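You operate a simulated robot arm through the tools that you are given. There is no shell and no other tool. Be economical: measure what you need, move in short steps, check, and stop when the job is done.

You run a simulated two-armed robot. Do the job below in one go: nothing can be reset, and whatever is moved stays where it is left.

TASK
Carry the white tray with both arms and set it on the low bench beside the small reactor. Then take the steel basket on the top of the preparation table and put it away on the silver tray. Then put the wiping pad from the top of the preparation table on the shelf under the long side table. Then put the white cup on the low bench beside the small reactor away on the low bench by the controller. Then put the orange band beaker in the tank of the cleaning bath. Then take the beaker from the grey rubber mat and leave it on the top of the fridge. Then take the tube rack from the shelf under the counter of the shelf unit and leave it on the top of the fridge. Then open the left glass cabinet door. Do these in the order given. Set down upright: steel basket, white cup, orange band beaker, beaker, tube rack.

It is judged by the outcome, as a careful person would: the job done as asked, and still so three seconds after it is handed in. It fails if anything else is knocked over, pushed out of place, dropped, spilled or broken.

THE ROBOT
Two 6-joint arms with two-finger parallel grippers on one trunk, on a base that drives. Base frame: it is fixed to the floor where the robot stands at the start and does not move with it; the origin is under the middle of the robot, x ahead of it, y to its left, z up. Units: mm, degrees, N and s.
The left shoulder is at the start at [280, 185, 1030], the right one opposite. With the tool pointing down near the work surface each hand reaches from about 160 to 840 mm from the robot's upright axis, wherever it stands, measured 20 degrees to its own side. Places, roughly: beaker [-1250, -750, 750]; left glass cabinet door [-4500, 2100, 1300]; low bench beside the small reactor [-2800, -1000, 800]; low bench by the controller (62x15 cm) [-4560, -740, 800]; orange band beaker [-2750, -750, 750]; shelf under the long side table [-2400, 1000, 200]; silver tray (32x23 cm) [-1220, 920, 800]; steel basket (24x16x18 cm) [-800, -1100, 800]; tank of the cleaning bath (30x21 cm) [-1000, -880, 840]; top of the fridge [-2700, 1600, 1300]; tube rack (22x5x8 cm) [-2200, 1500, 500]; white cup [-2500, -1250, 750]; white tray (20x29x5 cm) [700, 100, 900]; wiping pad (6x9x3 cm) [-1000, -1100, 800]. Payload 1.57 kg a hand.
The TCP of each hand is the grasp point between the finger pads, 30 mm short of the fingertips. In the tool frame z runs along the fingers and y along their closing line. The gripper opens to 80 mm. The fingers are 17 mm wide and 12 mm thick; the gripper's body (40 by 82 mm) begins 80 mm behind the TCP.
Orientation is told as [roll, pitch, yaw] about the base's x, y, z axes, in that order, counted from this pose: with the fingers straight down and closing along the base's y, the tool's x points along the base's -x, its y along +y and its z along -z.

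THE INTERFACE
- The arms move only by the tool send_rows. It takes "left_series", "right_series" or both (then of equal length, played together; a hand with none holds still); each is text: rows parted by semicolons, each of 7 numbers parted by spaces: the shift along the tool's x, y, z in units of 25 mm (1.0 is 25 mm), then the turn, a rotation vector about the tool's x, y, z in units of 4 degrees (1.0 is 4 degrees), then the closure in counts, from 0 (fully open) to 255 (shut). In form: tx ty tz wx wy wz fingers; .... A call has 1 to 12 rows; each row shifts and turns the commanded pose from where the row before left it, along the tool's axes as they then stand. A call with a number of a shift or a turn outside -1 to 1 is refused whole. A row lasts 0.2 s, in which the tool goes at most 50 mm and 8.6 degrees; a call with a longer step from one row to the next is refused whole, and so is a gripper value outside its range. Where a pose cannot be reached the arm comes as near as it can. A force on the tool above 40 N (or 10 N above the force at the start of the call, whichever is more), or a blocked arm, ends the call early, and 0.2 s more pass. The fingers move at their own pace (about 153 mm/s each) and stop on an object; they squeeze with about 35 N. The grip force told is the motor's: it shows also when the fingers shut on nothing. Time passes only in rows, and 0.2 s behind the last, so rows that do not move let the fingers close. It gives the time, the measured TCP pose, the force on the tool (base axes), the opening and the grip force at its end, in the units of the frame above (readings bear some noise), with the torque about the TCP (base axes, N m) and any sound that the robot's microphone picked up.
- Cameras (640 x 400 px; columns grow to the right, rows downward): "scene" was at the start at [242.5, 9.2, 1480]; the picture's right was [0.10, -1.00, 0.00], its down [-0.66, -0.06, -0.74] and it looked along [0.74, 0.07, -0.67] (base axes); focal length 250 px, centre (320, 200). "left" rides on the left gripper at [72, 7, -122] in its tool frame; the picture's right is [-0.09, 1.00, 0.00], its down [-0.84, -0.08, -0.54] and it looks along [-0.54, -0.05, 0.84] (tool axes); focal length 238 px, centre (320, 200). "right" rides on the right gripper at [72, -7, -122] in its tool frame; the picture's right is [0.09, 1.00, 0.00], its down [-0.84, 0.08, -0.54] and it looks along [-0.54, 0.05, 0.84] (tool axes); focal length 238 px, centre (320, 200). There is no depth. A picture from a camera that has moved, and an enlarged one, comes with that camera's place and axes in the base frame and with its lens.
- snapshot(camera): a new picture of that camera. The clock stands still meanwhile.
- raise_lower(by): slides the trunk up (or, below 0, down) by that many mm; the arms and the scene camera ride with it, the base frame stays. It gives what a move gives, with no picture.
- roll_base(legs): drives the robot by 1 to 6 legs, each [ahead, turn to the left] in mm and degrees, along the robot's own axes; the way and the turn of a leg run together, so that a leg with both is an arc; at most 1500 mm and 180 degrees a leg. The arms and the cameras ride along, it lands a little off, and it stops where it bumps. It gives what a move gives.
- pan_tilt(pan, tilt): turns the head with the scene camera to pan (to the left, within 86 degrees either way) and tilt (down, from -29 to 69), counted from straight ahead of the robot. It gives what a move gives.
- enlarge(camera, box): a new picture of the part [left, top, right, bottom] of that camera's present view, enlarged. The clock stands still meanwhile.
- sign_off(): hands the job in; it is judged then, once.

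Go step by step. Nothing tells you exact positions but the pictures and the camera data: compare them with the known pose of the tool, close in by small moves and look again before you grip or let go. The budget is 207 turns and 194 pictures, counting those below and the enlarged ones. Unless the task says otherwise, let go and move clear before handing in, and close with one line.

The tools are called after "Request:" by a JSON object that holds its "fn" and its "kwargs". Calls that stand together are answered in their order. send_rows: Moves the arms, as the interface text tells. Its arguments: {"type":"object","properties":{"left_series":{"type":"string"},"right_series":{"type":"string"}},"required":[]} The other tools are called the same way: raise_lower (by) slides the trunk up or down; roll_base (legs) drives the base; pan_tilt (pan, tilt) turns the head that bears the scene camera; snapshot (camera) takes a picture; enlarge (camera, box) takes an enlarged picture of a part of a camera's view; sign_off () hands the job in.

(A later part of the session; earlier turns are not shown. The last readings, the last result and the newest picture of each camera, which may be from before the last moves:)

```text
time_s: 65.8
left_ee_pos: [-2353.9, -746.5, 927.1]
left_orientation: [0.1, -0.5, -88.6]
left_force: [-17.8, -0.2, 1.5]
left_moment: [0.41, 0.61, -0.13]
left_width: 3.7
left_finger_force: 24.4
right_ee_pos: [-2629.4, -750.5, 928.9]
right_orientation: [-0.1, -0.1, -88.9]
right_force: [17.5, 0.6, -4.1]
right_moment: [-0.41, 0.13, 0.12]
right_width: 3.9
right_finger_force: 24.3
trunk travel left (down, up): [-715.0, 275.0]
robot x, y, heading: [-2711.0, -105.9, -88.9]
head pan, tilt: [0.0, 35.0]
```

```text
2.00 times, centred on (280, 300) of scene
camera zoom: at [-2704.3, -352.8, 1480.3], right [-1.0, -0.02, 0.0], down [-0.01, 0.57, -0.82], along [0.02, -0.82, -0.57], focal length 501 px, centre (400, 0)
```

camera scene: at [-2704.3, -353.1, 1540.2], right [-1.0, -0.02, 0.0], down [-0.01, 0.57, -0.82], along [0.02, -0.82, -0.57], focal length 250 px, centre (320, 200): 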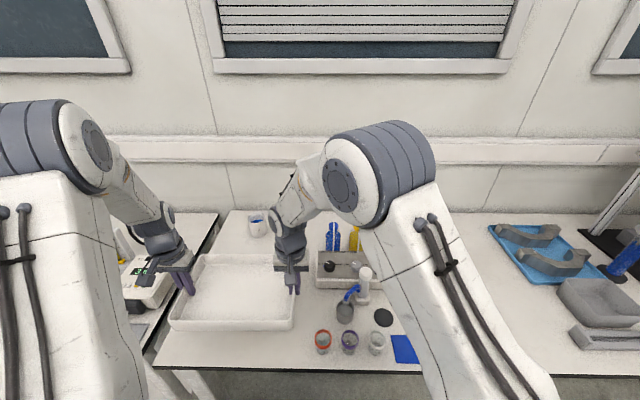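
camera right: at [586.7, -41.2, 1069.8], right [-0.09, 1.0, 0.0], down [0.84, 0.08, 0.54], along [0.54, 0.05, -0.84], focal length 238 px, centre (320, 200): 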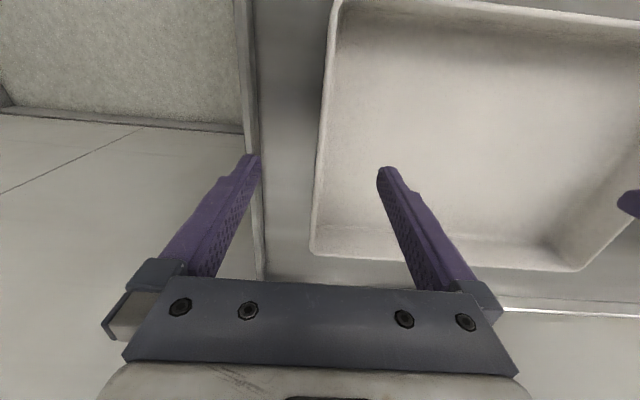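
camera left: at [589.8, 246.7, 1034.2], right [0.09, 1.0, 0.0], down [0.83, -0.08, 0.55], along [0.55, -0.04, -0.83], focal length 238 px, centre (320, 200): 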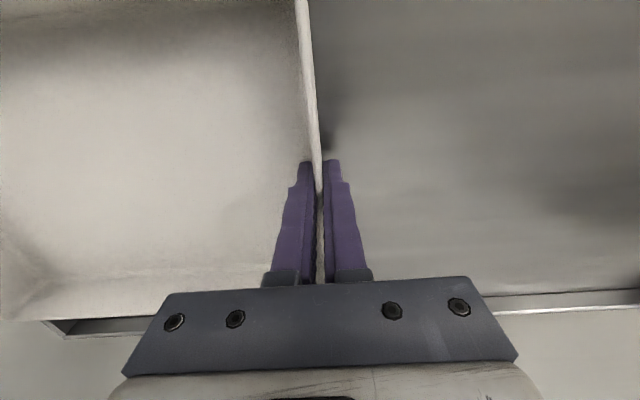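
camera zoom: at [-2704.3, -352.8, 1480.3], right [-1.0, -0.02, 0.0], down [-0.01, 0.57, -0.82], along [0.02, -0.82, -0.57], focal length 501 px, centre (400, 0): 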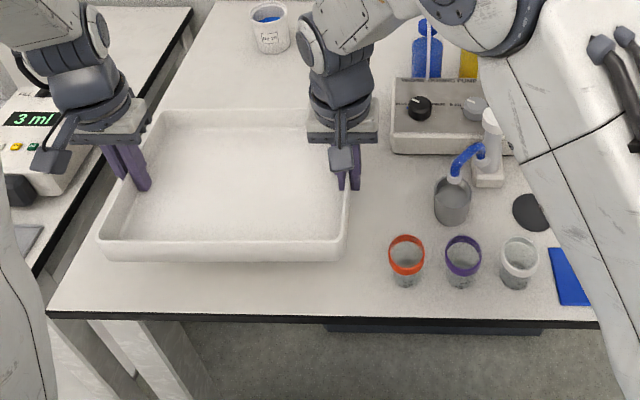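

Beakers with orange, purple and white bands stand right of the tray, clear. I lower with the arms in small rows until contact.

Request:
{"fn": "send_rows", "kwargs": {"left_series": "0 -0.02 0.25 0 0 0 255;0 0 0.25 0 0 0 255;0 0 0.25 0 0 0 255;0 0 0.25 0 0 0 255;0 0 0.2 0 0 0 255;0 0 0.2 0 0 0 255;0 0 0.2 0 0 0 255;0 0 0.2 0 0 0 255", "right_series": "0 0.02 0.25 0 0 0 255;0 0 0.25 0 0 0 255;0 0 0.25 0 0 0 255;0 0 0.25 0 0 0 255;0 0 0.2 0 0 0 255;0 0 0.2 0 0 0 255;0 0 0.2 0 0 0 255;0 0 0.2 0 0 0 255"}}

Request:
{"fn": "enlarge", "kwargs": {"camera": "scene", "box": [120, 200, 440, 400]}}

```text
time_s: 67.6
left_ee_pos: [-2354.8, -746.3, 884.5]
left_orientation: [0.3, -0.6, -88.7]
left_force: [-16.9, 0.3, -0.9]
left_moment: [-0.28, 0.39, -0.28]
left_width: 3.9
left_finger_force: 24.9
right_ee_pos: [-2630.7, -750.5, 883.7]
right_orientation: [-0.1, -0.2, -89.1]
right_force: [16.2, -1.2, -1.1]
right_moment: [0.25, -0.29, -0.08]
right_width: 3.9
right_finger_force: 24.1
trunk travel left (down, up): [-715.0, 275.0]
robot x, y, heading: [-2708.0, -109.6, -88.7]
head pan, tilt: [0.0, 35.0]
```

```text
2.00 times, centred on (280, 300) of scene
camera zoom: at [-2704.3, -352.9, 1480.2], right [-1.0, -0.02, 0.0], down [-0.01, 0.57, -0.82], along [0.02, -0.82, -0.57], focal length 501 px, centre (400, 0)
```

zoom: 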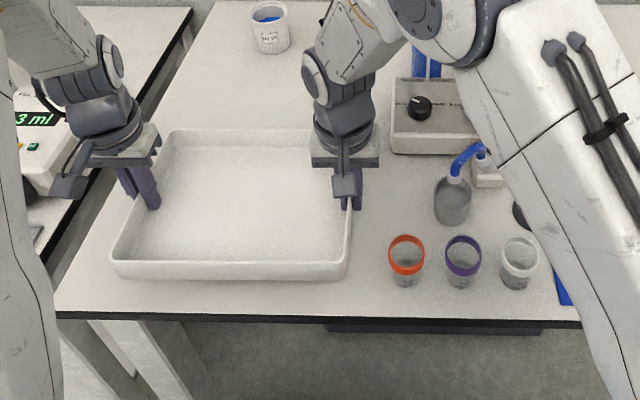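

Still not in contact; I continue down slowly.

Request:
{"fn": "send_rows", "kwargs": {"left_series": "0 0 0.2 0 0 0 255;0 0 0.2 0 0 0 255;0 0 0.2 0 0 0 255;0 0 0.2 0 0 0 255;0 0 0.2 0 0 0 255;0 0 0.2 0 0 0 255;0 0 0.2 0 0 0 255;0 0 0.2 0 0 0 255;0 0 0.2 0 0 0 255;0 0 0.2 0 0 0 255", "right_series": "0 0 0.2 0 0 0 255;0 0 0.2 0 0 0 255;0 0 0.2 0 0 0 255;0 0 0.2 0 0 0 255;0 0 0.2 0 0 0 255;0 0 0.2 0 0 0 255;0 0 0.2 0 0 0 255;0 0 0.2 0 0 0 255;0 0 0.2 0 0 0 255;0 0 0.2 0 0 0 255"}}

Request:
{"fn": "enlarge", "kwargs": {"camera": "scene", "box": [120, 200, 440, 400]}}

```text
time_s: 69.8
left_ee_pos: [-2353.8, -746.4, 835.1]
left_orientation: [0.2, -0.5, -88.8]
left_force: [-28.6, 3.4, 15.7]
left_moment: [0.43, 0.46, -0.32]
left_width: 3.9
left_finger_force: 24.9
right_ee_pos: [-2629.7, -749.8, 834.7]
right_orientation: [0.0, -0.2, -88.9]
right_force: [29.5, -0.8, -2.5]
right_moment: [0.77, -0.02, -0.15]
right_width: 3.8
right_finger_force: 24.5
trunk travel left (down, up): [-715.0, 275.0]
robot x, y, heading: [-2710.8, -108.3, -88.8]
head pan, tilt: [0.0, 35.0]
```

```text
2.00 times, centred on (280, 300) of scene
camera zoom: at [-2704.5, -352.4, 1480.7], right [-1.0, -0.02, 0.0], down [-0.01, 0.57, -0.82], along [0.02, -0.82, -0.57], focal length 501 px, centre (400, 0)
```

zoom: 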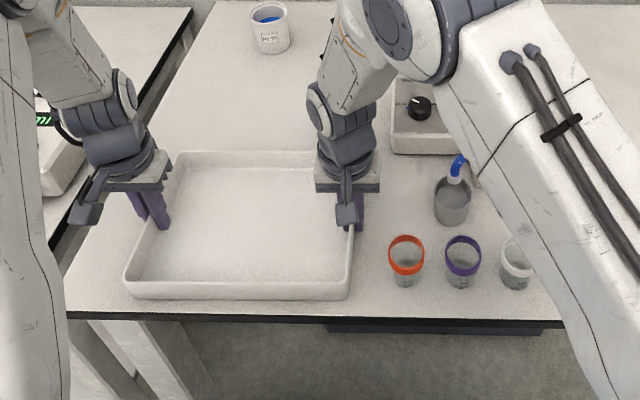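

The left side touches; I lower a few mm more, then open both grippers.

Request:
{"fn": "send_rows", "kwargs": {"left_series": "0 0 0 0 0 0 255;0 0 0 0 0 0 255;0 0 0 0 0 0 150;0 0 0 0 0 0 0;0 0 0 0 0 0 0;0 0 0 0 0 0 0", "right_series": "0 0 0.15 0 0 0 255;0 0 0.1 0 0 0 255;0 0 0 0 0 0 150;0 0 0 0 0 0 0;0 0 0 0 0 0 0;0 0 0 0 0 0 0"}}

Request:
{"fn": "enlarge", "kwargs": {"camera": "scene", "box": [120, 200, 440, 400]}}

```text
time_s: 70.3
left_ee_pos: [-2352.9, -747.4, 833.8]
left_orientation: [0.2, -0.5, -88.7]
left_force: [-1.0, 1.9, 14.6]
left_moment: [0.35, 0.33, -0.24]
left_width: 3.8
left_finger_force: 24.2
right_ee_pos: [-2629.4, -751.4, 834.3]
right_orientation: [-0.1, -0.3, -89.0]
right_force: [0.3, 1.7, 11.1]
right_moment: [0.61, 0.21, -0.02]
right_width: 3.6
right_finger_force: 24.4
trunk travel left (down, up): [-715.0, 275.0]
robot x, y, heading: [-2709.5, -108.8, -89.0]
head pan, tilt: [0.0, 35.0]
stopped in row 2 (right hand): the force on the tool passed its limit at 45 N (the readings are from after the stop); the commanded pose is now the measured one
```

```text
2.00 times, centred on (280, 300) of scene
camera zoom: at [-2704.7, -351.7, 1480.6], right [-1.0, -0.02, 0.0], down [-0.01, 0.57, -0.82], along [0.02, -0.82, -0.57], focal length 501 px, centre (400, 0)
```

zoom: 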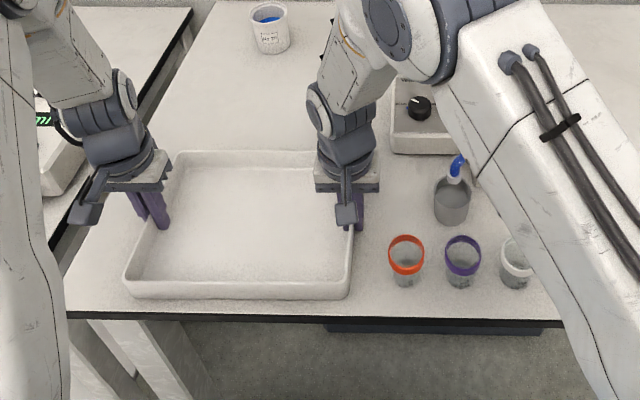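

The tray is on the bench on both sides. I open the grippers partly and rise out, then raise clear.

Request:
{"fn": "send_rows", "kwargs": {"left_series": "0 0 0 0 0 0 180;0 0 0 0 0 0 120;0 0 -0.5 0 0 0 120;0 0 -1 0 0 0 120;0 0 -1 0 0 0 120;0 0 -1 0 0 0 120;0 0 -1 0 0 0 120;0 0 -1 0 0 0 120", "right_series": "0 0 0 0 0 0 180;0 0 0 0 0 0 120;0 0 -0.5 0 0 0 120;0 0 -1 0 0 0 120;0 0 -1 0 0 0 120;0 0 -1 0 0 0 120;0 0 -1 0 0 0 120;0 0 -1 0 0 0 120"}}

Request:
{"fn": "raise_lower", "kwargs": {"by": 150}}

Request:
{"fn": "snapshot", "kwargs": {"camera": "scene"}}

```text
time_s: 72.1
left_ee_pos: [-2354.2, -748.0, 969.2]
left_orientation: [0.2, -0.6, -88.7]
left_force: [0.0, -0.1, 0.2]
left_moment: [0.02, 0.03, -0.02]
left_width: 42.4
left_finger_force: 0.0
right_ee_pos: [-2629.2, -751.3, 969.3]
right_orientation: [0.0, -0.2, -89.1]
right_force: [-0.2, 0.7, 0.2]
right_moment: [0.0, 0.0, 0.01]
right_width: 42.2
right_finger_force: 0.2
trunk travel left (down, up): [-715.0, 275.0]
robot x, y, heading: [-2706.3, -104.5, -88.7]
head pan, tilt: [0.0, 35.0]
```

```text
time_s: 73.8
left_ee_pos: [-2354.4, -748.1, 1119.3]
left_orientation: [0.1, -0.6, -88.6]
left_force: [-0.2, -0.7, 0.2]
left_moment: [0.0, 0.01, 0.02]
left_width: 42.3
left_finger_force: 0.1
right_ee_pos: [-2628.6, -752.6, 1119.1]
right_orientation: [0.0, -0.2, -89.0]
right_force: [-0.1, -0.8, 0.4]
right_moment: [0.0, 0.0, 0.02]
right_width: 42.4
right_finger_force: 0.1
trunk travel left (down, up): [-865.0, 125.0]
robot x, y, heading: [-2709.4, -106.5, -88.9]
head pan, tilt: [0.0, 35.0]
```

```text
160 pictures are left
camera scene: at [-2704.3, -353.0, 1630.2], right [-1.0, -0.02, 0.0], down [-0.01, 0.57, -0.82], along [0.02, -0.82, -0.57], focal length 250 px, centre (320, 200)
```

scene: 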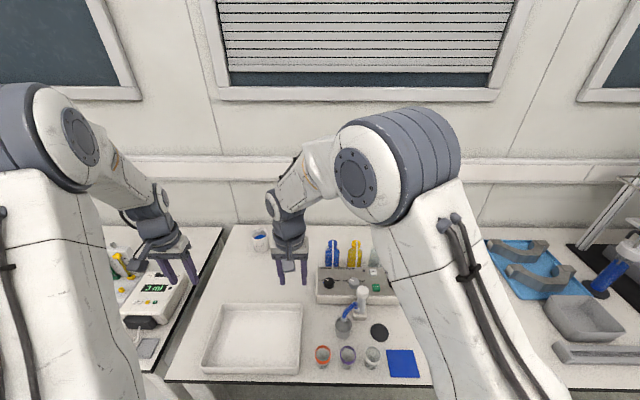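

The white tray is set down. Next I retract the arms and drive back along the aisle to stand before the preparation table at x≈−850.

Request:
{"fn": "send_rows", "kwargs": {"left_series": "0.9 -0.4 0 0 0 0 0;0.9 -0.4 0 0 0 0 0;0.9 -0.4 0 0 0 0 0;0.9 -0.4 0 0 0 0 0;0.9 -0.4 0 0 0 0 0;0.9 0 0 0 0 0 0;0.9 0 0 0 0 0 0", "right_series": "0.9 -1 0 0 0 0 0;0.9 -1 0 0 0 0 0;0.9 -1 0 0 0 0 0;0.9 -1 0 0 0 0 0;0.9 -1 0 0 0 0 0;0.9 -1 0 0 0 0 0;0.9 -1 0 0 0 0 0"}}

Request:
{"fn": "roll_base", "kwargs": {"legs": [[-130, 0], [0, 90], [1500, 0], [350, 0], [0, -90]]}}

Request:
{"fn": "pan_tilt", "kwargs": {"pan": 0, "tilt": 40}}

Request:
{"fn": "snapshot", "kwargs": {"camera": "scene"}}

```text
time_s: 75.4
left_ee_pos: [-2406.1, -594.5, 1118.7]
left_orientation: [0.2, -0.5, -88.7]
left_force: [0.5, -0.8, -0.5]
left_moment: [0.01, 0.02, 0.0]
left_width: 80.1
left_finger_force: 0.1
right_ee_pos: [-2803.1, -609.6, 1122.8]
right_orientation: [0.0, -0.1, -89.0]
right_force: [-0.5, 0.5, -0.5]
right_moment: [0.04, -0.02, 0.01]
right_width: 80.0
right_finger_force: 0.1
right hand out of reach, approached as far as the arm can: row 7
trunk travel left (down, up): [-865.0, 125.0]
robot x, y, heading: [-2709.6, -108.2, -88.9]
head pan, tilt: [0.0, 35.0]
```

```text
time_s: 93.2
left_ee_pos: [-548.4, -383.0, 1117.7]
left_orientation: [0.1, -0.7, -86.7]
left_force: [-0.1, -1.2, 0.0]
left_moment: [-0.01, -0.01, 0.01]
left_width: 79.9
left_finger_force: 0.1
right_ee_pos: [-945.0, -411.6, 1123.5]
right_orientation: [-0.1, -0.2, -87.2]
right_force: [0.0, 0.0, 0.0]
right_moment: [-0.03, 0.01, 0.0]
right_width: 79.9
right_finger_force: 0.0
trunk travel left (down, up): [-865.0, 125.0]
robot x, y, heading: [-868.7, 90.8, -87.1]
head pan, tilt: [0.0, 35.0]
```

```text
time_s: 93.9
left_ee_pos: [-548.9, -383.1, 1118.9]
left_orientation: [0.1, -0.5, -86.8]
left_force: [0.5, -0.7, -0.9]
left_moment: [-0.01, 0.01, 0.01]
left_width: 80.0
left_finger_force: 0.0
right_ee_pos: [-944.7, -412.9, 1123.3]
right_orientation: [0.0, -0.1, -87.2]
right_force: [-0.1, 0.2, 0.8]
right_moment: [-0.01, 0.0, 0.0]
right_width: 80.1
right_finger_force: 0.0
trunk travel left (down, up): [-865.0, 125.0]
robot x, y, heading: [-861.3, 93.9, -87.3]
head pan, tilt: [0.0, 40.0]
```

```text
159 pictures are left
camera scene: at [-854.1, -149.0, 1622.7], right [-1.0, -0.05, 0.0], down [-0.03, 0.64, -0.77], along [0.04, -0.77, -0.64], focal length 250 px, centre (320, 200)
```

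scene: 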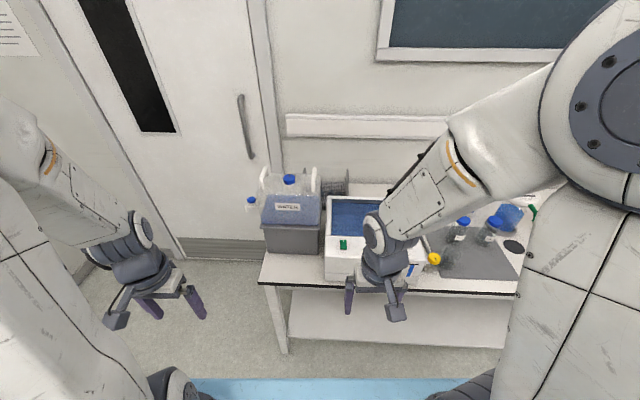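

The basket seems to be behind the jerrycan at (335,180). I move the right hand aside and take closer views.

Request:
{"fn": "send_rows", "kwargs": {"right_series": "0 -1 -1 0 0 0 0;0 -1 -1 0 0 0 0;0 -1 -1 0 0 0 0;0 -1 -1 0 0 0 0;0 -1 -1 0 0 0 0;0 -1 -1 0 0 0 0;0 -1 0 0 0 0 0;0 -1 0 0 0 0 0"}}

Request:
{"fn": "roll_base", "kwargs": {"legs": [[150, 0]]}}

Request:
{"fn": "enlarge", "kwargs": {"camera": "scene", "box": [220, 150, 540, 350]}}

```text
time_s: 95.7
left_ee_pos: [-548.7, -384.1, 1118.5]
left_orientation: [0.0, -0.4, -86.7]
left_force: [-0.3, 0.0, -0.6]
left_moment: [0.01, 0.0, -0.01]
left_width: 80.0
left_finger_force: 0.1
right_ee_pos: [-1145.4, -418.5, 1274.2]
right_orientation: [0.0, -0.2, -87.0]
right_force: [-0.1, -0.8, 0.1]
right_moment: [0.0, 0.0, 0.0]
right_width: 79.8
right_finger_force: 0.1
trunk travel left (down, up): [-865.0, 125.0]
robot x, y, heading: [-866.6, 95.6, -86.8]
head pan, tilt: [0.0, 40.0]
```

```text
time_s: 97.1
left_ee_pos: [-540.6, -535.2, 1119.2]
left_orientation: [0.1, -0.5, -86.9]
left_force: [1.0, 0.4, -0.8]
left_moment: [0.0, 0.02, 0.01]
left_width: 80.2
left_finger_force: 0.1
right_ee_pos: [-1136.6, -569.2, 1276.0]
right_orientation: [0.0, -0.1, -87.2]
right_force: [-0.3, -0.1, -0.2]
right_moment: [-0.04, 0.02, 0.01]
right_width: 79.8
right_finger_force: 0.1
trunk travel left (down, up): [-865.0, 125.0]
robot x, y, heading: [-856.9, -54.5, -87.1]
head pan, tilt: [0.0, 40.0]
```

```text
2.00 times, centred on (380, 250) of scene
camera zoom: at [-846.7, -300.2, 1622.7], right [-1.0, -0.05, 0.0], down [-0.03, 0.64, -0.77], along [0.04, -0.77, -0.64], focal length 501 px, centre (200, 100)
```

zoom: 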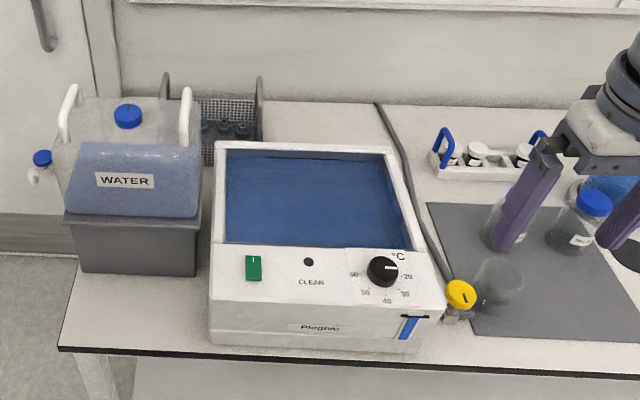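

The steel basket (with bottles) stands behind the jerrycan, around (−830, −1150), with upright handles at both ends. I move the left hand over there, high, to look with its camera.

Request:
{"fn": "send_rows", "kwargs": {"left_series": "0 0 -1 0 0 0 0;0 0 -1 0 0 0 0;-0.5 -1 -1 0 0 0 0;-0.5 -1 -1 0 0 0 0;-0.5 -1 -0.5 0 0 0 0;-0.5 -1 0 0 0 0 0;-0.5 -1 0 0 0 0 0;-0.5 -1 0 0 0 0 0;-0.5 -1 0 0 0 0 0;-0.5 -1 0 0 0 0 0;-0.5 -1 0 0 0 0 0;-0.5 -1 0 0 0 0 0"}}

Request:
{"fn": "snapshot", "kwargs": {"camera": "left"}}

Request:
{"fn": "snapshot", "kwargs": {"camera": "scene"}}

```text
time_s: 99.7
left_ee_pos: [-784.0, -671.5, 1230.2]
left_orientation: [0.1, -0.4, -87.0]
left_force: [-0.1, 0.0, 0.7]
left_moment: [-0.01, -0.04, 0.0]
left_width: 79.8
left_finger_force: 0.1
right_ee_pos: [-1138.7, -570.1, 1274.8]
right_orientation: [0.1, -0.1, -87.2]
right_force: [0.3, -0.3, 0.4]
right_moment: [0.02, 0.02, 0.0]
right_width: 80.0
right_finger_force: 0.0
trunk travel left (down, up): [-865.0, 125.0]
robot x, y, heading: [-858.0, -59.4, -87.1]
head pan, tilt: [0.0, 40.0]
```

```text
157 pictures are left
camera left: at [-780.5, -599.4, 1351.7], right [1.0, -0.04, 0.0], down [-0.03, -0.84, 0.55], along [-0.02, -0.55, -0.84], focal length 238 px, centre (320, 200)
```

left: 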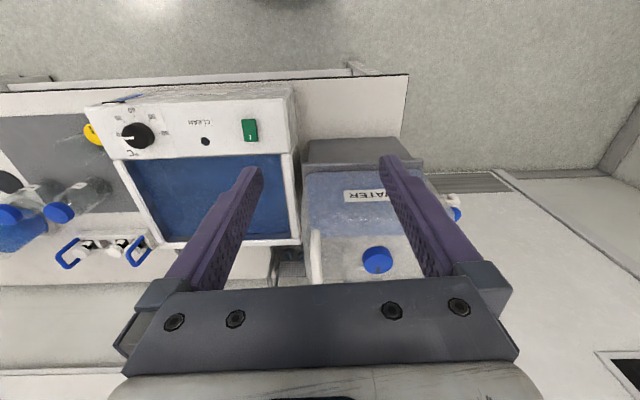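

```text
156 pictures are left
camera scene: at [-846.7, -300.6, 1622.7], right [-1.0, -0.05, 0.0], down [-0.03, 0.64, -0.77], along [0.04, -0.77, -0.64], focal length 250 px, centre (320, 200)
```

scene: 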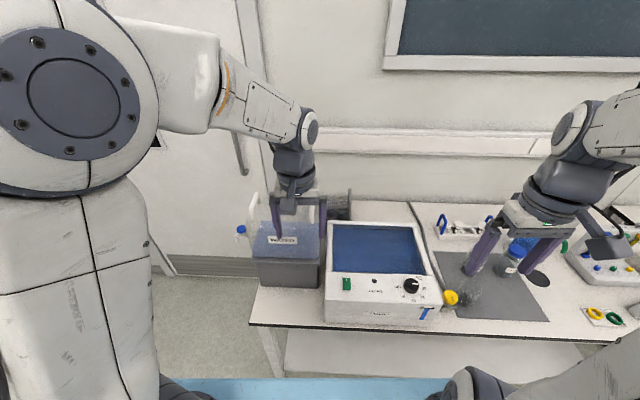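

The basket is hidden by my own hand. I retract the left hand upward, roll forward a bit and look straight down to check the trunk's clearance to the table.

Request:
{"fn": "send_rows", "kwargs": {"left_series": "0.3 1 -1 0 0 0 0;0.3 1 -1 0 0 0 0;0.3 1 -0.5 0 0 0 0;0.3 1 0 0 0 0 0;0.3 1 0 0 0 0 0;0.3 1 0 0 0 0 0;0.3 1 0 0 0 0 0;0.3 1 0 0 0 0 0"}}

Request:
{"fn": "roll_base", "kwargs": {"legs": [[130, 0]]}}

Request:
{"fn": "snapshot", "kwargs": {"camera": "scene"}}

Request:
{"fn": "pan_tilt", "kwargs": {"pan": 0, "tilt": 69}}

Request:
{"fn": "snapshot", "kwargs": {"camera": "scene"}}

```text
time_s: 101.5
left_ee_pos: [-587.8, -600.1, 1294.4]
left_orientation: [0.1, -0.5, -86.7]
left_force: [0.2, -0.4, 0.3]
left_moment: [0.0, -0.02, -0.01]
left_width: 80.0
left_finger_force: 0.1
right_ee_pos: [-1138.0, -569.5, 1274.6]
right_orientation: [0.0, -0.2, -87.2]
right_force: [-0.4, 0.1, -0.7]
right_moment: [0.03, 0.01, 0.02]
right_width: 80.2
right_finger_force: 0.2
trunk travel left (down, up): [-865.0, 125.0]
robot x, y, heading: [-856.2, -56.1, -86.9]
head pan, tilt: [0.0, 40.0]
```

```text
time_s: 102.8
left_ee_pos: [-581.6, -733.9, 1294.9]
left_orientation: [0.1, -0.5, -87.0]
left_force: [-0.5, 1.4, -0.1]
left_moment: [0.0, 0.02, -0.01]
left_width: 80.2
left_finger_force: 0.0
right_ee_pos: [-1131.1, -703.8, 1274.5]
right_orientation: [0.0, -0.1, -87.3]
right_force: [-1.0, 1.6, -1.4]
right_moment: [-0.04, 0.02, -0.01]
right_width: 80.2
right_finger_force: 0.0
trunk travel left (down, up): [-865.0, 125.0]
robot x, y, heading: [-856.0, -191.1, -86.9]
head pan, tilt: [0.0, 40.0]
```

```text
155 pictures are left
camera scene: at [-840.3, -433.9, 1622.7], right [-1.0, -0.05, 0.0], down [-0.03, 0.64, -0.77], along [0.04, -0.77, -0.64], focal length 250 px, centre (320, 200)
```

scene: 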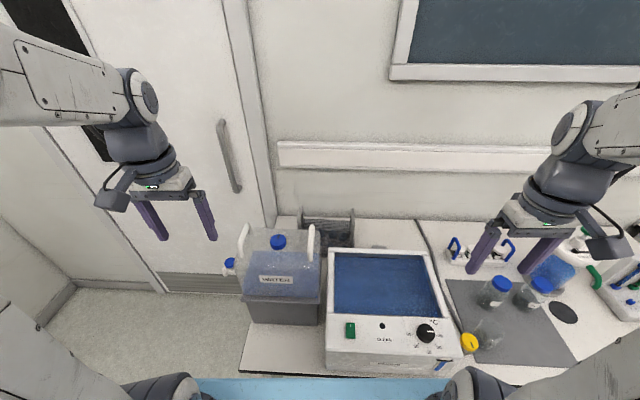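

```text
time_s: 103.7
left_ee_pos: [-582.5, -733.7, 1295.6]
left_orientation: [0.1, -0.4, -87.0]
left_force: [0.2, 0.5, -0.5]
left_moment: [0.0, 0.02, 0.0]
left_width: 79.8
left_finger_force: 0.0
right_ee_pos: [-1130.3, -703.3, 1273.7]
right_orientation: [0.1, 0.0, -87.3]
right_force: [-0.4, -0.7, 0.8]
right_moment: [-0.04, -0.05, 0.0]
right_width: 80.2
right_finger_force: 0.0
trunk travel left (down, up): [-865.0, 125.0]
robot x, y, heading: [-851.7, -189.8, -87.4]
head pan, tilt: [0.0, 68.8]
```

```text
154 pictures are left
camera scene: at [-841.7, -405.1, 1586.6], right [-1.0, -0.05, 0.0], down [-0.05, 0.93, -0.36], along [0.02, -0.36, -0.93], focal length 250 px, centre (320, 200)
```

scene: 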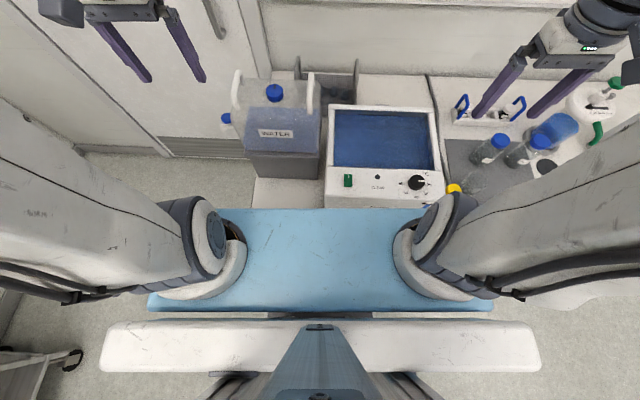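

The blue deck carries the shoulders, about 400 mm ahead and above the table, so I can roll closer. I zoom on the basket.

Request:
{"fn": "pan_tilt", "kwargs": {"pan": 0, "tilt": 45}}

Request:
{"fn": "enlarge", "kwargs": {"camera": "scene", "box": [220, 150, 380, 250]}}

```text
time_s: 104.6
left_ee_pos: [-582.4, -733.2, 1294.1]
left_orientation: [0.2, -0.5, -87.1]
left_force: [-1.0, -0.1, 0.6]
left_moment: [0.0, 0.02, -0.02]
left_width: 80.1
left_finger_force: 0.0
right_ee_pos: [-1131.2, -702.8, 1275.1]
right_orientation: [0.0, -0.1, -87.2]
right_force: [-0.1, -0.5, 0.8]
right_moment: [-0.02, 0.04, -0.01]
right_width: 80.1
right_finger_force: 0.0
trunk travel left (down, up): [-865.0, 125.0]
robot x, y, heading: [-851.7, -188.3, -87.0]
head pan, tilt: [0.0, 45.0]
```

```text
4.00 times, centred on (300, 200) of scene
camera zoom: at [-840.5, -430.5, 1615.4], right [-1.0, -0.05, 0.0], down [-0.03, 0.71, -0.71], along [0.03, -0.71, -0.71], focal length 1002 px, centre (400, 200)
```

zoom: 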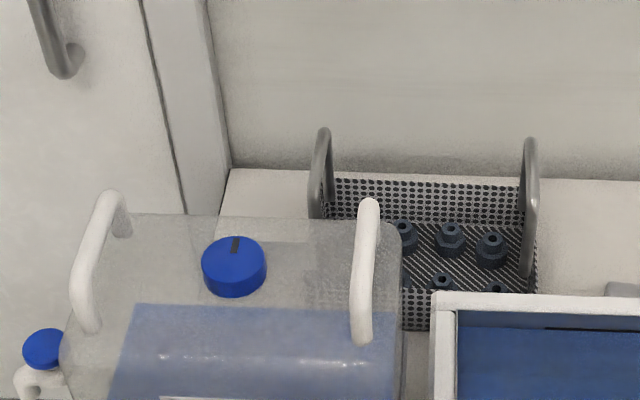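

The handle bars run along y at x≈−737 and −936, y≈−1073…−1155. I roll forward 150 mm, squaring up, and look again.

Request:
{"fn": "roll_base", "kwargs": {"legs": [[150, -3]]}}

Request:
{"fn": "enlarge", "kwargs": {"camera": "scene", "box": [220, 150, 380, 250]}}

Request:
{"fn": "snapshot", "kwargs": {"camera": "scene"}}

```text
time_s: 106.0
left_ee_pos: [-604.7, -880.6, 1294.5]
left_orientation: [0.1, -0.4, -89.2]
left_force: [0.4, 0.1, -0.3]
left_moment: [0.02, -0.01, 0.0]
left_width: 79.9
left_finger_force: 0.2
right_ee_pos: [-1153.3, -827.9, 1273.0]
right_orientation: [0.0, 0.0, -89.6]
right_force: [0.0, -0.4, -0.3]
right_moment: [0.0, 0.01, 0.02]
right_width: 79.9
right_finger_force: 0.1
trunk travel left (down, up): [-865.0, 125.0]
robot x, y, heading: [-848.9, -330.0, -89.6]
head pan, tilt: [0.0, 45.0]
stopped in leg 1: the robot was blocked; the commanded pose is now the measured one
```

```text
4.00 times, centred on (300, 200) of scene
camera zoom: at [-850.5, -566.9, 1615.2], right [-1.0, -0.01, 0.0], down [-0.01, 0.71, -0.71], along [0.01, -0.71, -0.71], focal length 1002 px, centre (400, 200)
```

zoom: 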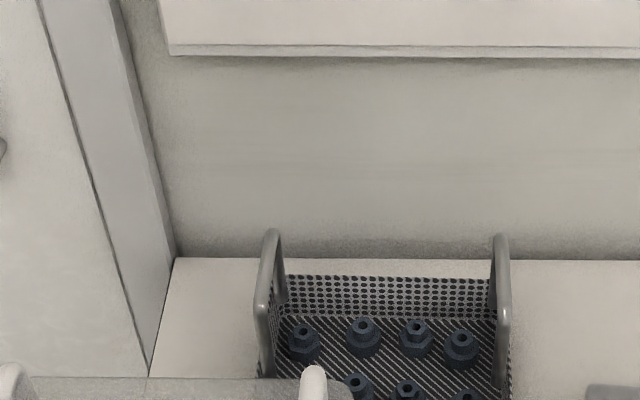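

```text
151 pictures are left
camera scene: at [-850.5, -566.9, 1615.2], right [-1.0, -0.01, 0.0], down [-0.01, 0.71, -0.71], along [0.01, -0.71, -0.71], focal length 250 px, centre (320, 200)
```

scene: 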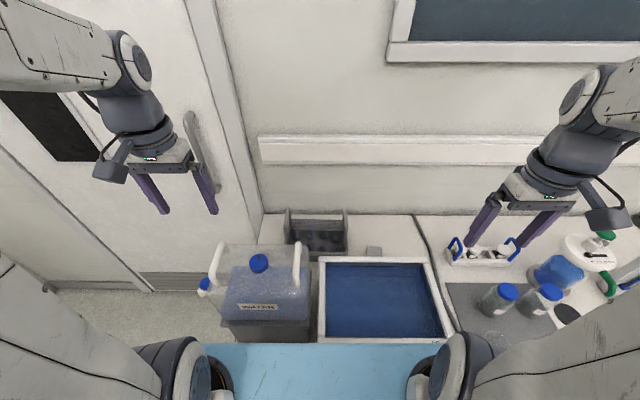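

The base stopped at y=−330. Handle bars triangulate to x≈−725 and −931, y≈−1135, top z≈960. I tilt both hands 20° forward for reach and bring them above the handles.

Request:
{"fn": "send_rows", "kwargs": {"left_series": "0 0 0 0 -1 0 60;0 0 0 0 -1 0 60;0 0 0 0 -1 0 60;0 0 0 0 -1 0 60;0 0 0 0 -1 0 60", "right_series": "0 0 0 0 -1 0 60;0 0 0 0 -1 0 60;0 0 0 0 -1 0 60;0 0 0 0 -1 0 60;0 0 0 0 -1 0 60"}}

Request:
{"fn": "send_rows", "kwargs": {"left_series": "-0.72 -0.48 0.88 0 0 0 60;-0.72 -0.48 0.88 0 0 0 60;-0.72 -0.48 0.88 0 0 0 60;-0.72 -0.48 0.88 0 0 0 60;-0.72 -0.48 0.88 0 0 0 60;-0.72 -0.48 0.88 0 0 0 60;-0.72 -0.48 0.88 0 0 0 60;-0.72 -0.48 0.88 0 0 0 60;-0.72 -0.48 0.88 0 0 0 60;-0.72 -0.48 0.88 0 0 0 60", "right_series": "-0.95 0.89 0.87 0 0 0 60;-0.95 0.89 0.87 0 0 0 60;-0.95 0.89 0.87 0 0 0 60;-0.95 0.89 0.87 0 0 0 60;-0.95 0.89 0.87 0 0 0 60;-0.95 0.89 0.87 0 0 0 60;-0.95 0.89 0.87 0 0 0 60;-0.95 0.89 0.87 0 0 0 60;-0.95 0.89 0.87 0 0 0 60;-0.95 0.89 0.87 0 0 0 60"}}

Request:
{"fn": "snapshot", "kwargs": {"camera": "left"}}

Request:
{"fn": "snapshot", "kwargs": {"camera": "right"}}

Request:
{"fn": "enlarge", "kwargs": {"camera": "scene", "box": [220, 150, 380, 250]}}

```text
time_s: 107.2
left_ee_pos: [-602.7, -886.8, 1292.6]
left_orientation: [0.2, -20.4, -89.3]
left_force: [0.3, 0.2, 0.6]
left_moment: [-0.02, 0.0, 0.03]
left_width: 61.0
left_finger_force: 0.0
left hand out of reach, approached as far as the arm can: row 5
right_ee_pos: [-1163.8, -842.0, 1266.9]
right_orientation: [-0.1, -20.0, -89.5]
right_force: [-0.1, -0.5, -0.2]
right_moment: [0.0, 0.01, -0.02]
right_width: 61.2
right_finger_force: 0.0
right hand out of reach, approached as far as the arm can: row 4, 5
trunk travel left (down, up): [-865.0, 125.0]
robot x, y, heading: [-854.3, -324.4, -89.3]
head pan, tilt: [0.0, 45.0]
```

```text
time_s: 109.4
left_ee_pos: [-718.2, -1133.3, 1150.4]
left_orientation: [0.0, -20.5, -89.3]
left_force: [-1.0, 0.1, -0.3]
left_moment: [-0.01, -0.01, 0.02]
left_width: 61.2
left_finger_force: 0.1
right_ee_pos: [-936.4, -1135.7, 1143.2]
right_orientation: [0.0, -20.0, -89.5]
right_force: [0.8, 0.3, 0.5]
right_moment: [-0.01, 0.03, 0.0]
right_width: 61.3
right_finger_force: 0.0
trunk travel left (down, up): [-865.0, 125.0]
robot x, y, heading: [-850.3, -325.2, -89.2]
head pan, tilt: [0.0, 45.0]
```

```text
150 pictures are left
camera left: at [-711.2, -1024.0, 1239.4], right [1.0, -0.07, 0.03], down [-0.07, -0.6, 0.8], along [-0.04, -0.8, -0.6], focal length 238 px, centre (320, 200)
```

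left: 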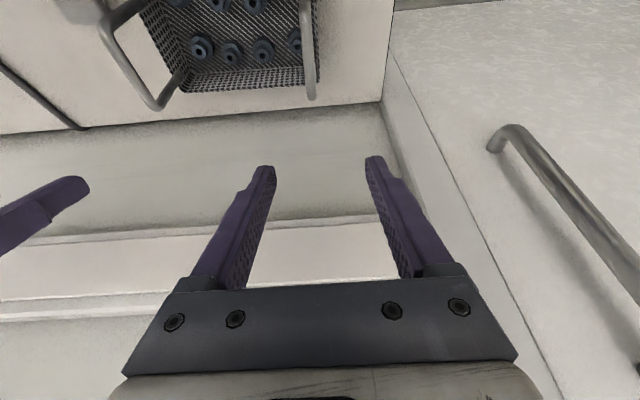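

```text
149 pictures are left
camera right: at [-945.4, -1027.7, 1233.1], right [0.99, 0.09, -0.03], down [0.08, -0.6, 0.8], along [0.06, -0.79, -0.6], focal length 238 px, centre (320, 200)
```

right: 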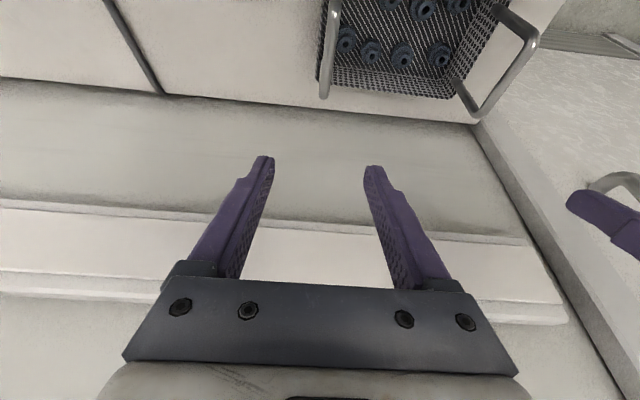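

```text
4.00 times, centred on (300, 200) of scene
camera zoom: at [-850.4, -566.0, 1615.4], right [-1.0, -0.01, 0.0], down [-0.01, 0.71, -0.71], along [0.01, -0.71, -0.71], focal length 1002 px, centre (400, 200)
```

zoom: 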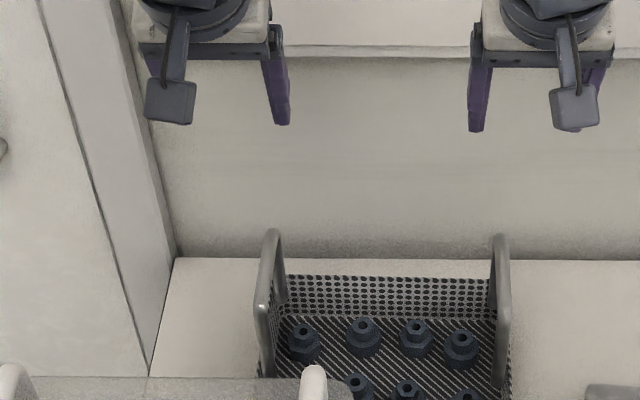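

Handle positions agree (x −725/−932, y centre ≈−1140, z≈960). I correct x and descend to just above the bars.

Request:
{"fn": "send_rows", "kwargs": {"left_series": "0.293 -0.28 0.806 0 0 0 60;0.293 0 0.806 0 0 0 60;0.293 0 0.806 0 0 0 60;0.293 0 0.806 0 0 0 60;0.293 0 0.806 0 0 0 60;0.293 0 0.806 0 0 0 60;0.293 0 0.806 0 0 0 60", "right_series": "0.28 0.16 0.767 0 0 0 60;0.28 0 0.767 0 0 0 60;0.28 0 0.767 0 0 0 60;0.28 0 0.767 0 0 0 60;0.28 0 0.767 0 0 0 60;0.28 0 0.767 0 0 0 60;0.28 0 0.767 0 0 0 60"}}

Request:
{"fn": "snapshot", "kwargs": {"camera": "left"}}

Request:
{"fn": "snapshot", "kwargs": {"camera": "right"}}

Request:
{"fn": "enlarge", "kwargs": {"camera": "scene", "box": [220, 150, 380, 250]}}

```text
time_s: 111.0
left_ee_pos: [-724.9, -1134.5, 999.0]
left_orientation: [0.1, -20.5, -89.2]
left_force: [0.0, -0.3, -0.3]
left_moment: [0.0, 0.0, -0.01]
left_width: 61.1
left_finger_force: 0.1
right_ee_pos: [-934.0, -1136.5, 998.8]
right_orientation: [0.1, -20.0, -89.4]
right_force: [0.2, -0.5, -0.8]
right_moment: [-0.02, 0.01, 0.01]
right_width: 61.2
right_finger_force: 0.1
trunk travel left (down, up): [-865.0, 125.0]
robot x, y, heading: [-850.3, -324.7, -89.3]
head pan, tilt: [0.0, 45.0]
```

```text
147 pictures are left
camera left: at [-718.9, -1025.3, 1086.8], right [1.0, -0.07, 0.03], down [-0.07, -0.6, 0.8], along [-0.04, -0.8, -0.6], focal length 238 px, centre (320, 200)
```

left: 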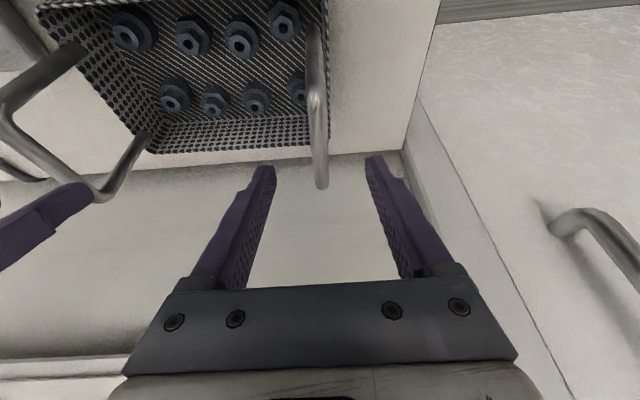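

```text
146 pictures are left
camera right: at [-942.9, -1027.4, 1089.5], right [0.99, 0.1, -0.03], down [0.08, -0.6, 0.8], along [0.06, -0.79, -0.6], focal length 238 px, centre (320, 200)
```

right: 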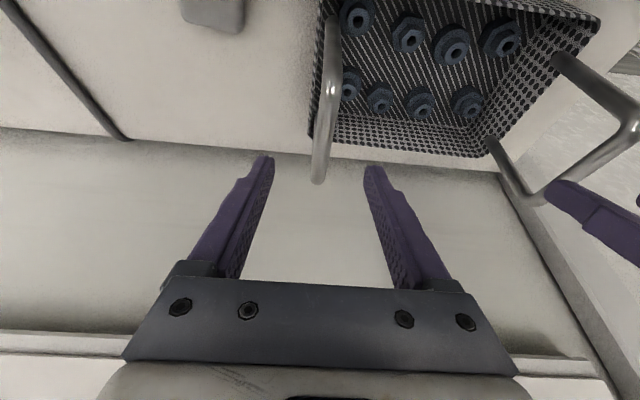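

```text
4.00 times, centred on (300, 200) of scene
camera zoom: at [-850.4, -566.0, 1615.5], right [-1.0, -0.01, 0.0], down [-0.01, 0.71, -0.71], along [0.01, -0.71, -0.71], focal length 1002 px, centre (400, 200)
```

zoom: 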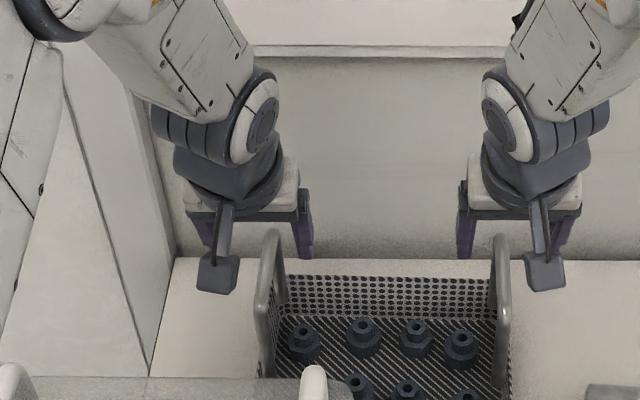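

The bars are centred between both finger pairs. I descend the last 48 mm and close.

Request:
{"fn": "send_rows", "kwargs": {"left_series": "0.12 -0.06 0.64 0 0 0 60;0.12 0 0.64 0 0 0 60;0.12 0 0.64 0 0 0 60;0 0 0 0 0 0 60;0 0 0 0 0 0 160;0 0 0 0 0 0 255;0 0 0 0 0 0 255;0 0 0 0 0 0 255", "right_series": "0.12 0.03 0.64 0 0 0 60;0.12 0 0.64 0 0 0 60;0.12 0 0.64 0 0 0 60;0 0 0 0 0 0 60;0 0 0 0 0 0 160;0 0 0 0 0 0 255;0 0 0 0 0 0 255;0 0 0 0 0 0 255"}}

Request:
{"fn": "snapshot", "kwargs": {"camera": "left"}}

Request:
{"fn": "snapshot", "kwargs": {"camera": "right"}}

```text
time_s: 112.8
left_ee_pos: [-726.7, -1142.3, 948.1]
left_orientation: [0.2, -20.3, -89.3]
left_force: [-5.0, 5.9, 0.0]
left_moment: [-0.16, 0.03, -0.61]
left_width: 13.1
left_finger_force: 29.8
right_ee_pos: [-935.0, -1145.9, 951.5]
right_orientation: [0.1, -20.0, -89.5]
right_force: [4.7, -5.7, 0.0]
right_moment: [0.08, 0.0, -0.59]
right_width: 12.7
right_finger_force: 29.5
trunk travel left (down, up): [-865.0, 125.0]
robot x, y, heading: [-851.8, -326.1, -89.4]
head pan, tilt: [0.0, 45.0]
```

```text
144 pictures are left
camera left: at [-719.2, -1033.7, 1037.4], right [1.0, -0.07, 0.03], down [-0.07, -0.6, 0.8], along [-0.04, -0.8, -0.6], focal length 238 px, centre (320, 200)
```

left: 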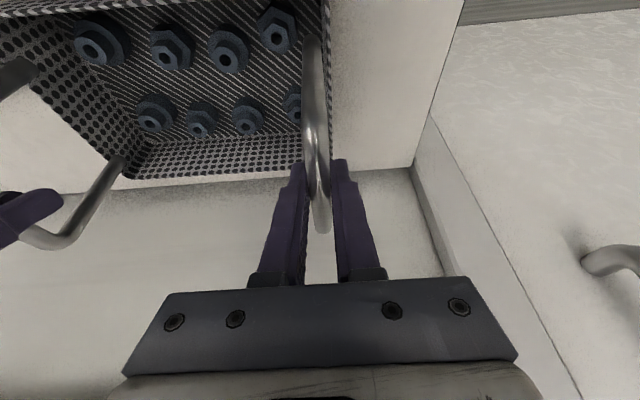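

```text
143 pictures are left
camera right: at [-942.8, -1036.2, 1041.7], right [0.99, 0.1, -0.03], down [0.08, -0.6, 0.8], along [0.06, -0.79, -0.6], focal length 238 px, centre (320, 200)
```

right: 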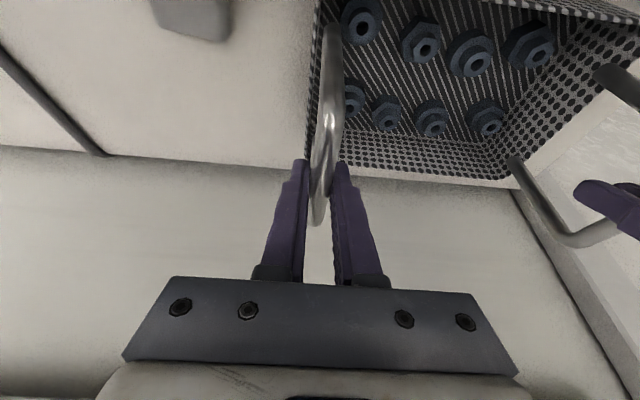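

Both bars are held (13 mm). I lift slowly with the arms first, then check.

Request:
{"fn": "send_rows", "kwargs": {"left_series": "-0.05 0 -0.15 0 0 0 255;-0.11 0 -0.3 0 0 0 255;-0.22 0 -0.6 0 0 0 255;-0.22 0 -0.6 0 0 0 255;-0.22 0 -0.6 0 0 0 255;-0.22 0 -0.6 0 0 0 255;-0.22 0 -0.6 0 0 0 255;-0.22 0 -0.6 0 0 0 255;-0.22 0 -0.6 0 0 0 255;-0.22 0 -0.6 0 0 0 255;-0.22 0 -0.6 0 0 0 255;-0.22 0 -0.6 0 0 0 255", "right_series": "-0.05 0 -0.15 0 0 0 255;-0.11 0 -0.3 0 0 0 255;-0.22 0 -0.6 0 0 0 255;-0.22 0 -0.6 0 0 0 255;-0.22 0 -0.6 0 0 0 255;-0.22 0 -0.6 0 0 0 255;-0.22 0 -0.6 0 0 0 255;-0.22 0 -0.6 0 0 0 255;-0.22 0 -0.6 0 0 0 255;-0.22 0 -0.6 0 0 0 255;-0.22 0 -0.6 0 0 0 255;-0.22 0 -0.6 0 0 0 255"}}

Request:
{"fn": "raise_lower", "kwargs": {"by": 124}}

Request:
{"fn": "snapshot", "kwargs": {"camera": "scene"}}

```text
time_s: 115.4
left_ee_pos: [-726.8, -1140.8, 1122.2]
left_orientation: [0.1, -20.5, -89.3]
left_force: [1.6, 4.0, -2.9]
left_moment: [-0.2, 0.03, -0.45]
left_width: 12.7
left_finger_force: 29.3
right_ee_pos: [-933.6, -1145.2, 1125.4]
right_orientation: [0.1, -19.9, -89.5]
right_force: [-2.7, -3.8, -3.9]
right_moment: [0.2, 0.03, -0.32]
right_width: 12.6
right_finger_force: 29.6
trunk travel left (down, up): [-865.0, 125.0]
robot x, y, heading: [-850.6, -326.1, -89.3]
head pan, tilt: [0.0, 45.0]
```

```text
time_s: 117.0
left_ee_pos: [-726.0, -1141.8, 1244.3]
left_orientation: [0.4, -20.4, -89.3]
left_force: [3.2, 3.4, -4.3]
left_moment: [-0.14, 0.01, -0.55]
left_width: 12.7
left_finger_force: 29.6
right_ee_pos: [-933.2, -1146.5, 1248.1]
right_orientation: [0.0, -19.9, -89.5]
right_force: [-3.4, -3.3, -3.8]
right_moment: [0.17, 0.05, -0.32]
right_width: 12.5
right_finger_force: 29.6
trunk travel left (down, up): [-989.0, 1.0]
robot x, y, heading: [-850.8, -324.4, -89.3]
head pan, tilt: [0.0, 45.0]
```

```text
142 pictures are left
camera scene: at [-850.4, -566.8, 1739.2], right [-1.0, -0.01, 0.0], down [-0.01, 0.71, -0.71], along [0.01, -0.71, -0.71], focal length 250 px, centre (320, 200)
```

scene: 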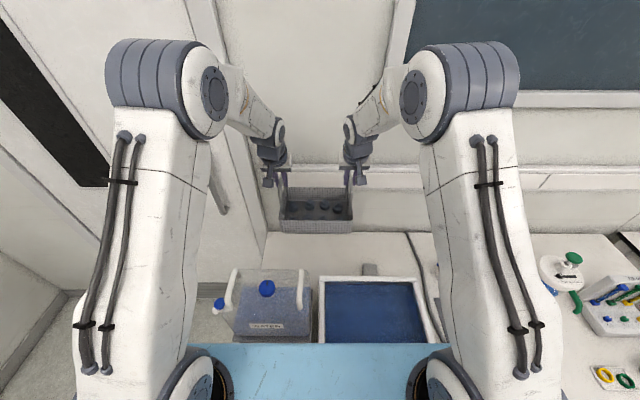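

The basket hangs level. The jerrycan's cap may reach about z=1120, so I lift about 130 mm more before backing away.

Request:
{"fn": "send_rows", "kwargs": {"left_series": "-0.22 0 -0.6 0 0 0 255;-0.22 0 -0.6 0 0 0 255;-0.22 0 -0.6 0 0 0 255;-0.22 0 -0.6 0 0 0 255;-0.22 0 -0.6 0 0 0 255;-0.22 0 -0.6 0 0 0 255;-0.22 0 -0.6 0 0 0 255;-0.22 0 -0.6 0 0 0 255;-0.1 0 -0.3 0 0 0 255", "right_series": "-0.22 0 -0.6 0 0 0 255;-0.22 0 -0.6 0 0 0 255;-0.22 0 -0.6 0 0 0 255;-0.22 0 -0.6 0 0 0 255;-0.22 0 -0.6 0 0 0 255;-0.22 0 -0.6 0 0 0 255;-0.22 0 -0.6 0 0 0 255;-0.22 0 -0.6 0 0 0 255;-0.1 0 -0.3 0 0 0 255"}}

Request:
{"fn": "snapshot", "kwargs": {"camera": "scene"}}

Request:
{"fn": "snapshot", "kwargs": {"camera": "left"}}

```text
time_s: 119.0
left_ee_pos: [-726.0, -1140.4, 1381.2]
left_orientation: [0.1, -20.6, -89.2]
left_force: [-10.3, 0.6, -3.4]
left_moment: [0.0, 0.06, -0.2]
left_width: 12.6
left_finger_force: 29.6
right_ee_pos: [-933.8, -1147.0, 1384.0]
right_orientation: [0.1, -19.9, -89.5]
right_force: [10.6, -0.3, -3.9]
right_moment: [0.0, -0.01, -0.03]
right_width: 12.4
right_finger_force: 29.9
trunk travel left (down, up): [-989.0, 1.0]
robot x, y, heading: [-851.4, -323.6, -89.2]
head pan, tilt: [0.0, 45.0]
```

```text
141 pictures are left
camera scene: at [-850.4, -566.4, 1739.3], right [-1.0, -0.01, 0.0], down [-0.01, 0.71, -0.71], along [0.01, -0.71, -0.71], focal length 250 px, centre (320, 200)
```

scene: 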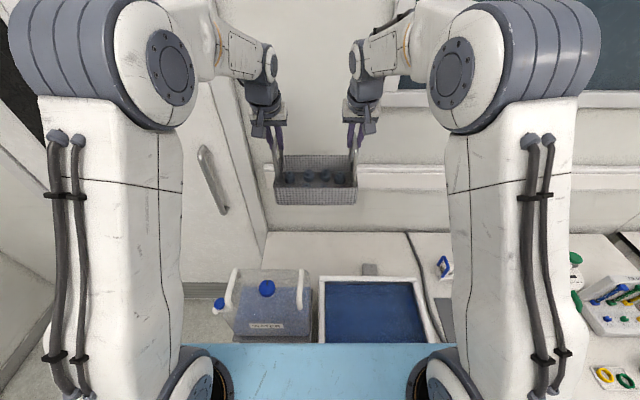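

```text
140 pictures are left
camera left: at [-719.4, -1030.9, 1469.3], right [1.0, -0.07, 0.03], down [-0.07, -0.6, 0.8], along [-0.04, -0.8, -0.6], focal length 238 px, centre (320, 200)
```

left: 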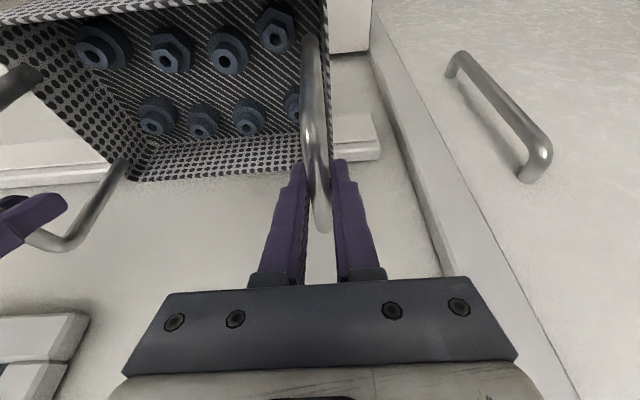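

Clear. I back up 450 mm, pull the basket in, and turn toward the side table with the silver tray.

Request:
{"fn": "roll_base", "kwargs": {"legs": [[-450, 0]]}}

Request:
{"fn": "send_rows", "kwargs": {"left_series": "0.3 0 -0.1 0 0 0 255;0.6 0 -0.22 0 0 0 255;0.8 0 -0.3 0 0 0 255;0.8 0 -0.3 0 0 0 255;0.8 0 -0.3 0 0 0 255;0.8 0 -0.3 0 0 0 255;0.8 0 -0.3 0 0 0 255;0.8 0 -0.3 0 0 0 255;0.6 0 -0.22 0 0 0 255;0.3 0 -0.1 0 0 0 255", "right_series": "0.3 0 -0.1 0 0 0 255;0.6 0 -0.22 0 0 0 255;0.8 0 -0.3 0 0 0 255;0.8 0 -0.3 0 0 0 255;0.8 0 -0.3 0 0 0 255;0.8 0 -0.3 0 0 0 255;0.8 0 -0.3 0 0 0 255;0.8 0 -0.3 0 0 0 255;0.6 0 -0.22 0 0 0 255;0.3 0 -0.1 0 0 0 255"}}

Request:
{"fn": "roll_base", "kwargs": {"legs": [[0, -90], [370, 0], [0, -90]]}}

Request:
{"fn": "snapshot", "kwargs": {"camera": "scene"}}

```text
time_s: 121.7
left_ee_pos: [-731.8, -691.6, 1379.9]
left_orientation: [0.0, -20.5, -89.3]
left_force: [-21.4, 0.7, -3.4]
left_moment: [-0.1, 0.04, -0.18]
left_width: 13.1
left_finger_force: 29.2
right_ee_pos: [-939.2, -697.8, 1385.1]
right_orientation: [0.1, -20.0, -89.6]
right_force: [20.1, 0.6, -4.1]
right_moment: [0.13, -0.04, -0.04]
right_width: 12.6
right_finger_force: 29.6
trunk travel left (down, up): [-989.0, 1.0]
robot x, y, heading: [-854.5, 128.2, -89.6]
head pan, tilt: [0.0, 45.0]
```

```text
time_s: 123.9
left_ee_pos: [-733.6, -514.2, 1378.5]
left_orientation: [0.1, -20.2, -89.4]
left_force: [7.8, 2.3, -4.7]
left_moment: [0.07, 0.03, -0.26]
left_width: 12.9
left_finger_force: 29.5
right_ee_pos: [-941.6, -523.0, 1386.5]
right_orientation: [0.1, -20.0, -89.5]
right_force: [-7.2, -2.1, -3.9]
right_moment: [-0.08, -0.03, -0.08]
right_width: 12.5
right_finger_force: 29.9
trunk travel left (down, up): [-989.0, 1.0]
robot x, y, heading: [-857.0, 119.3, -89.3]
head pan, tilt: [0.0, 45.0]
```

```text
time_s: 133.7
left_ee_pos: [-1394.0, 743.4, 1379.7]
left_orientation: [0.1, -20.4, 94.6]
left_force: [-27.5, -3.9, -3.6]
left_moment: [-0.05, 0.03, -0.23]
left_width: 12.6
left_finger_force: 29.4
right_ee_pos: [-1187.4, 765.0, 1385.0]
right_orientation: [-0.1, -20.0, 94.4]
right_force: [27.1, 3.7, -3.9]
right_moment: [0.09, -0.08, -0.06]
right_width: 12.5
right_finger_force: 29.6
trunk travel left (down, up): [-989.0, 1.0]
robot x, y, heading: [-1225.8, 113.6, 94.8]
head pan, tilt: [0.0, 45.0]
```

```text
139 pictures are left
camera scene: at [-1246.6, 357.1, 1739.4], right [1.0, 0.08, 0.0], down [0.06, -0.7, -0.71], along [-0.06, 0.7, -0.71], focal length 250 px, centre (320, 200)
```

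scene: 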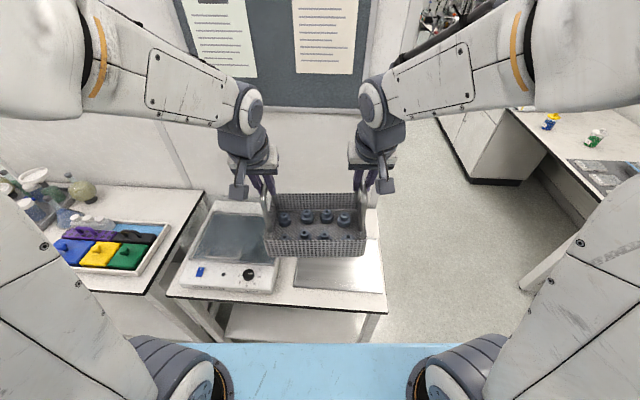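

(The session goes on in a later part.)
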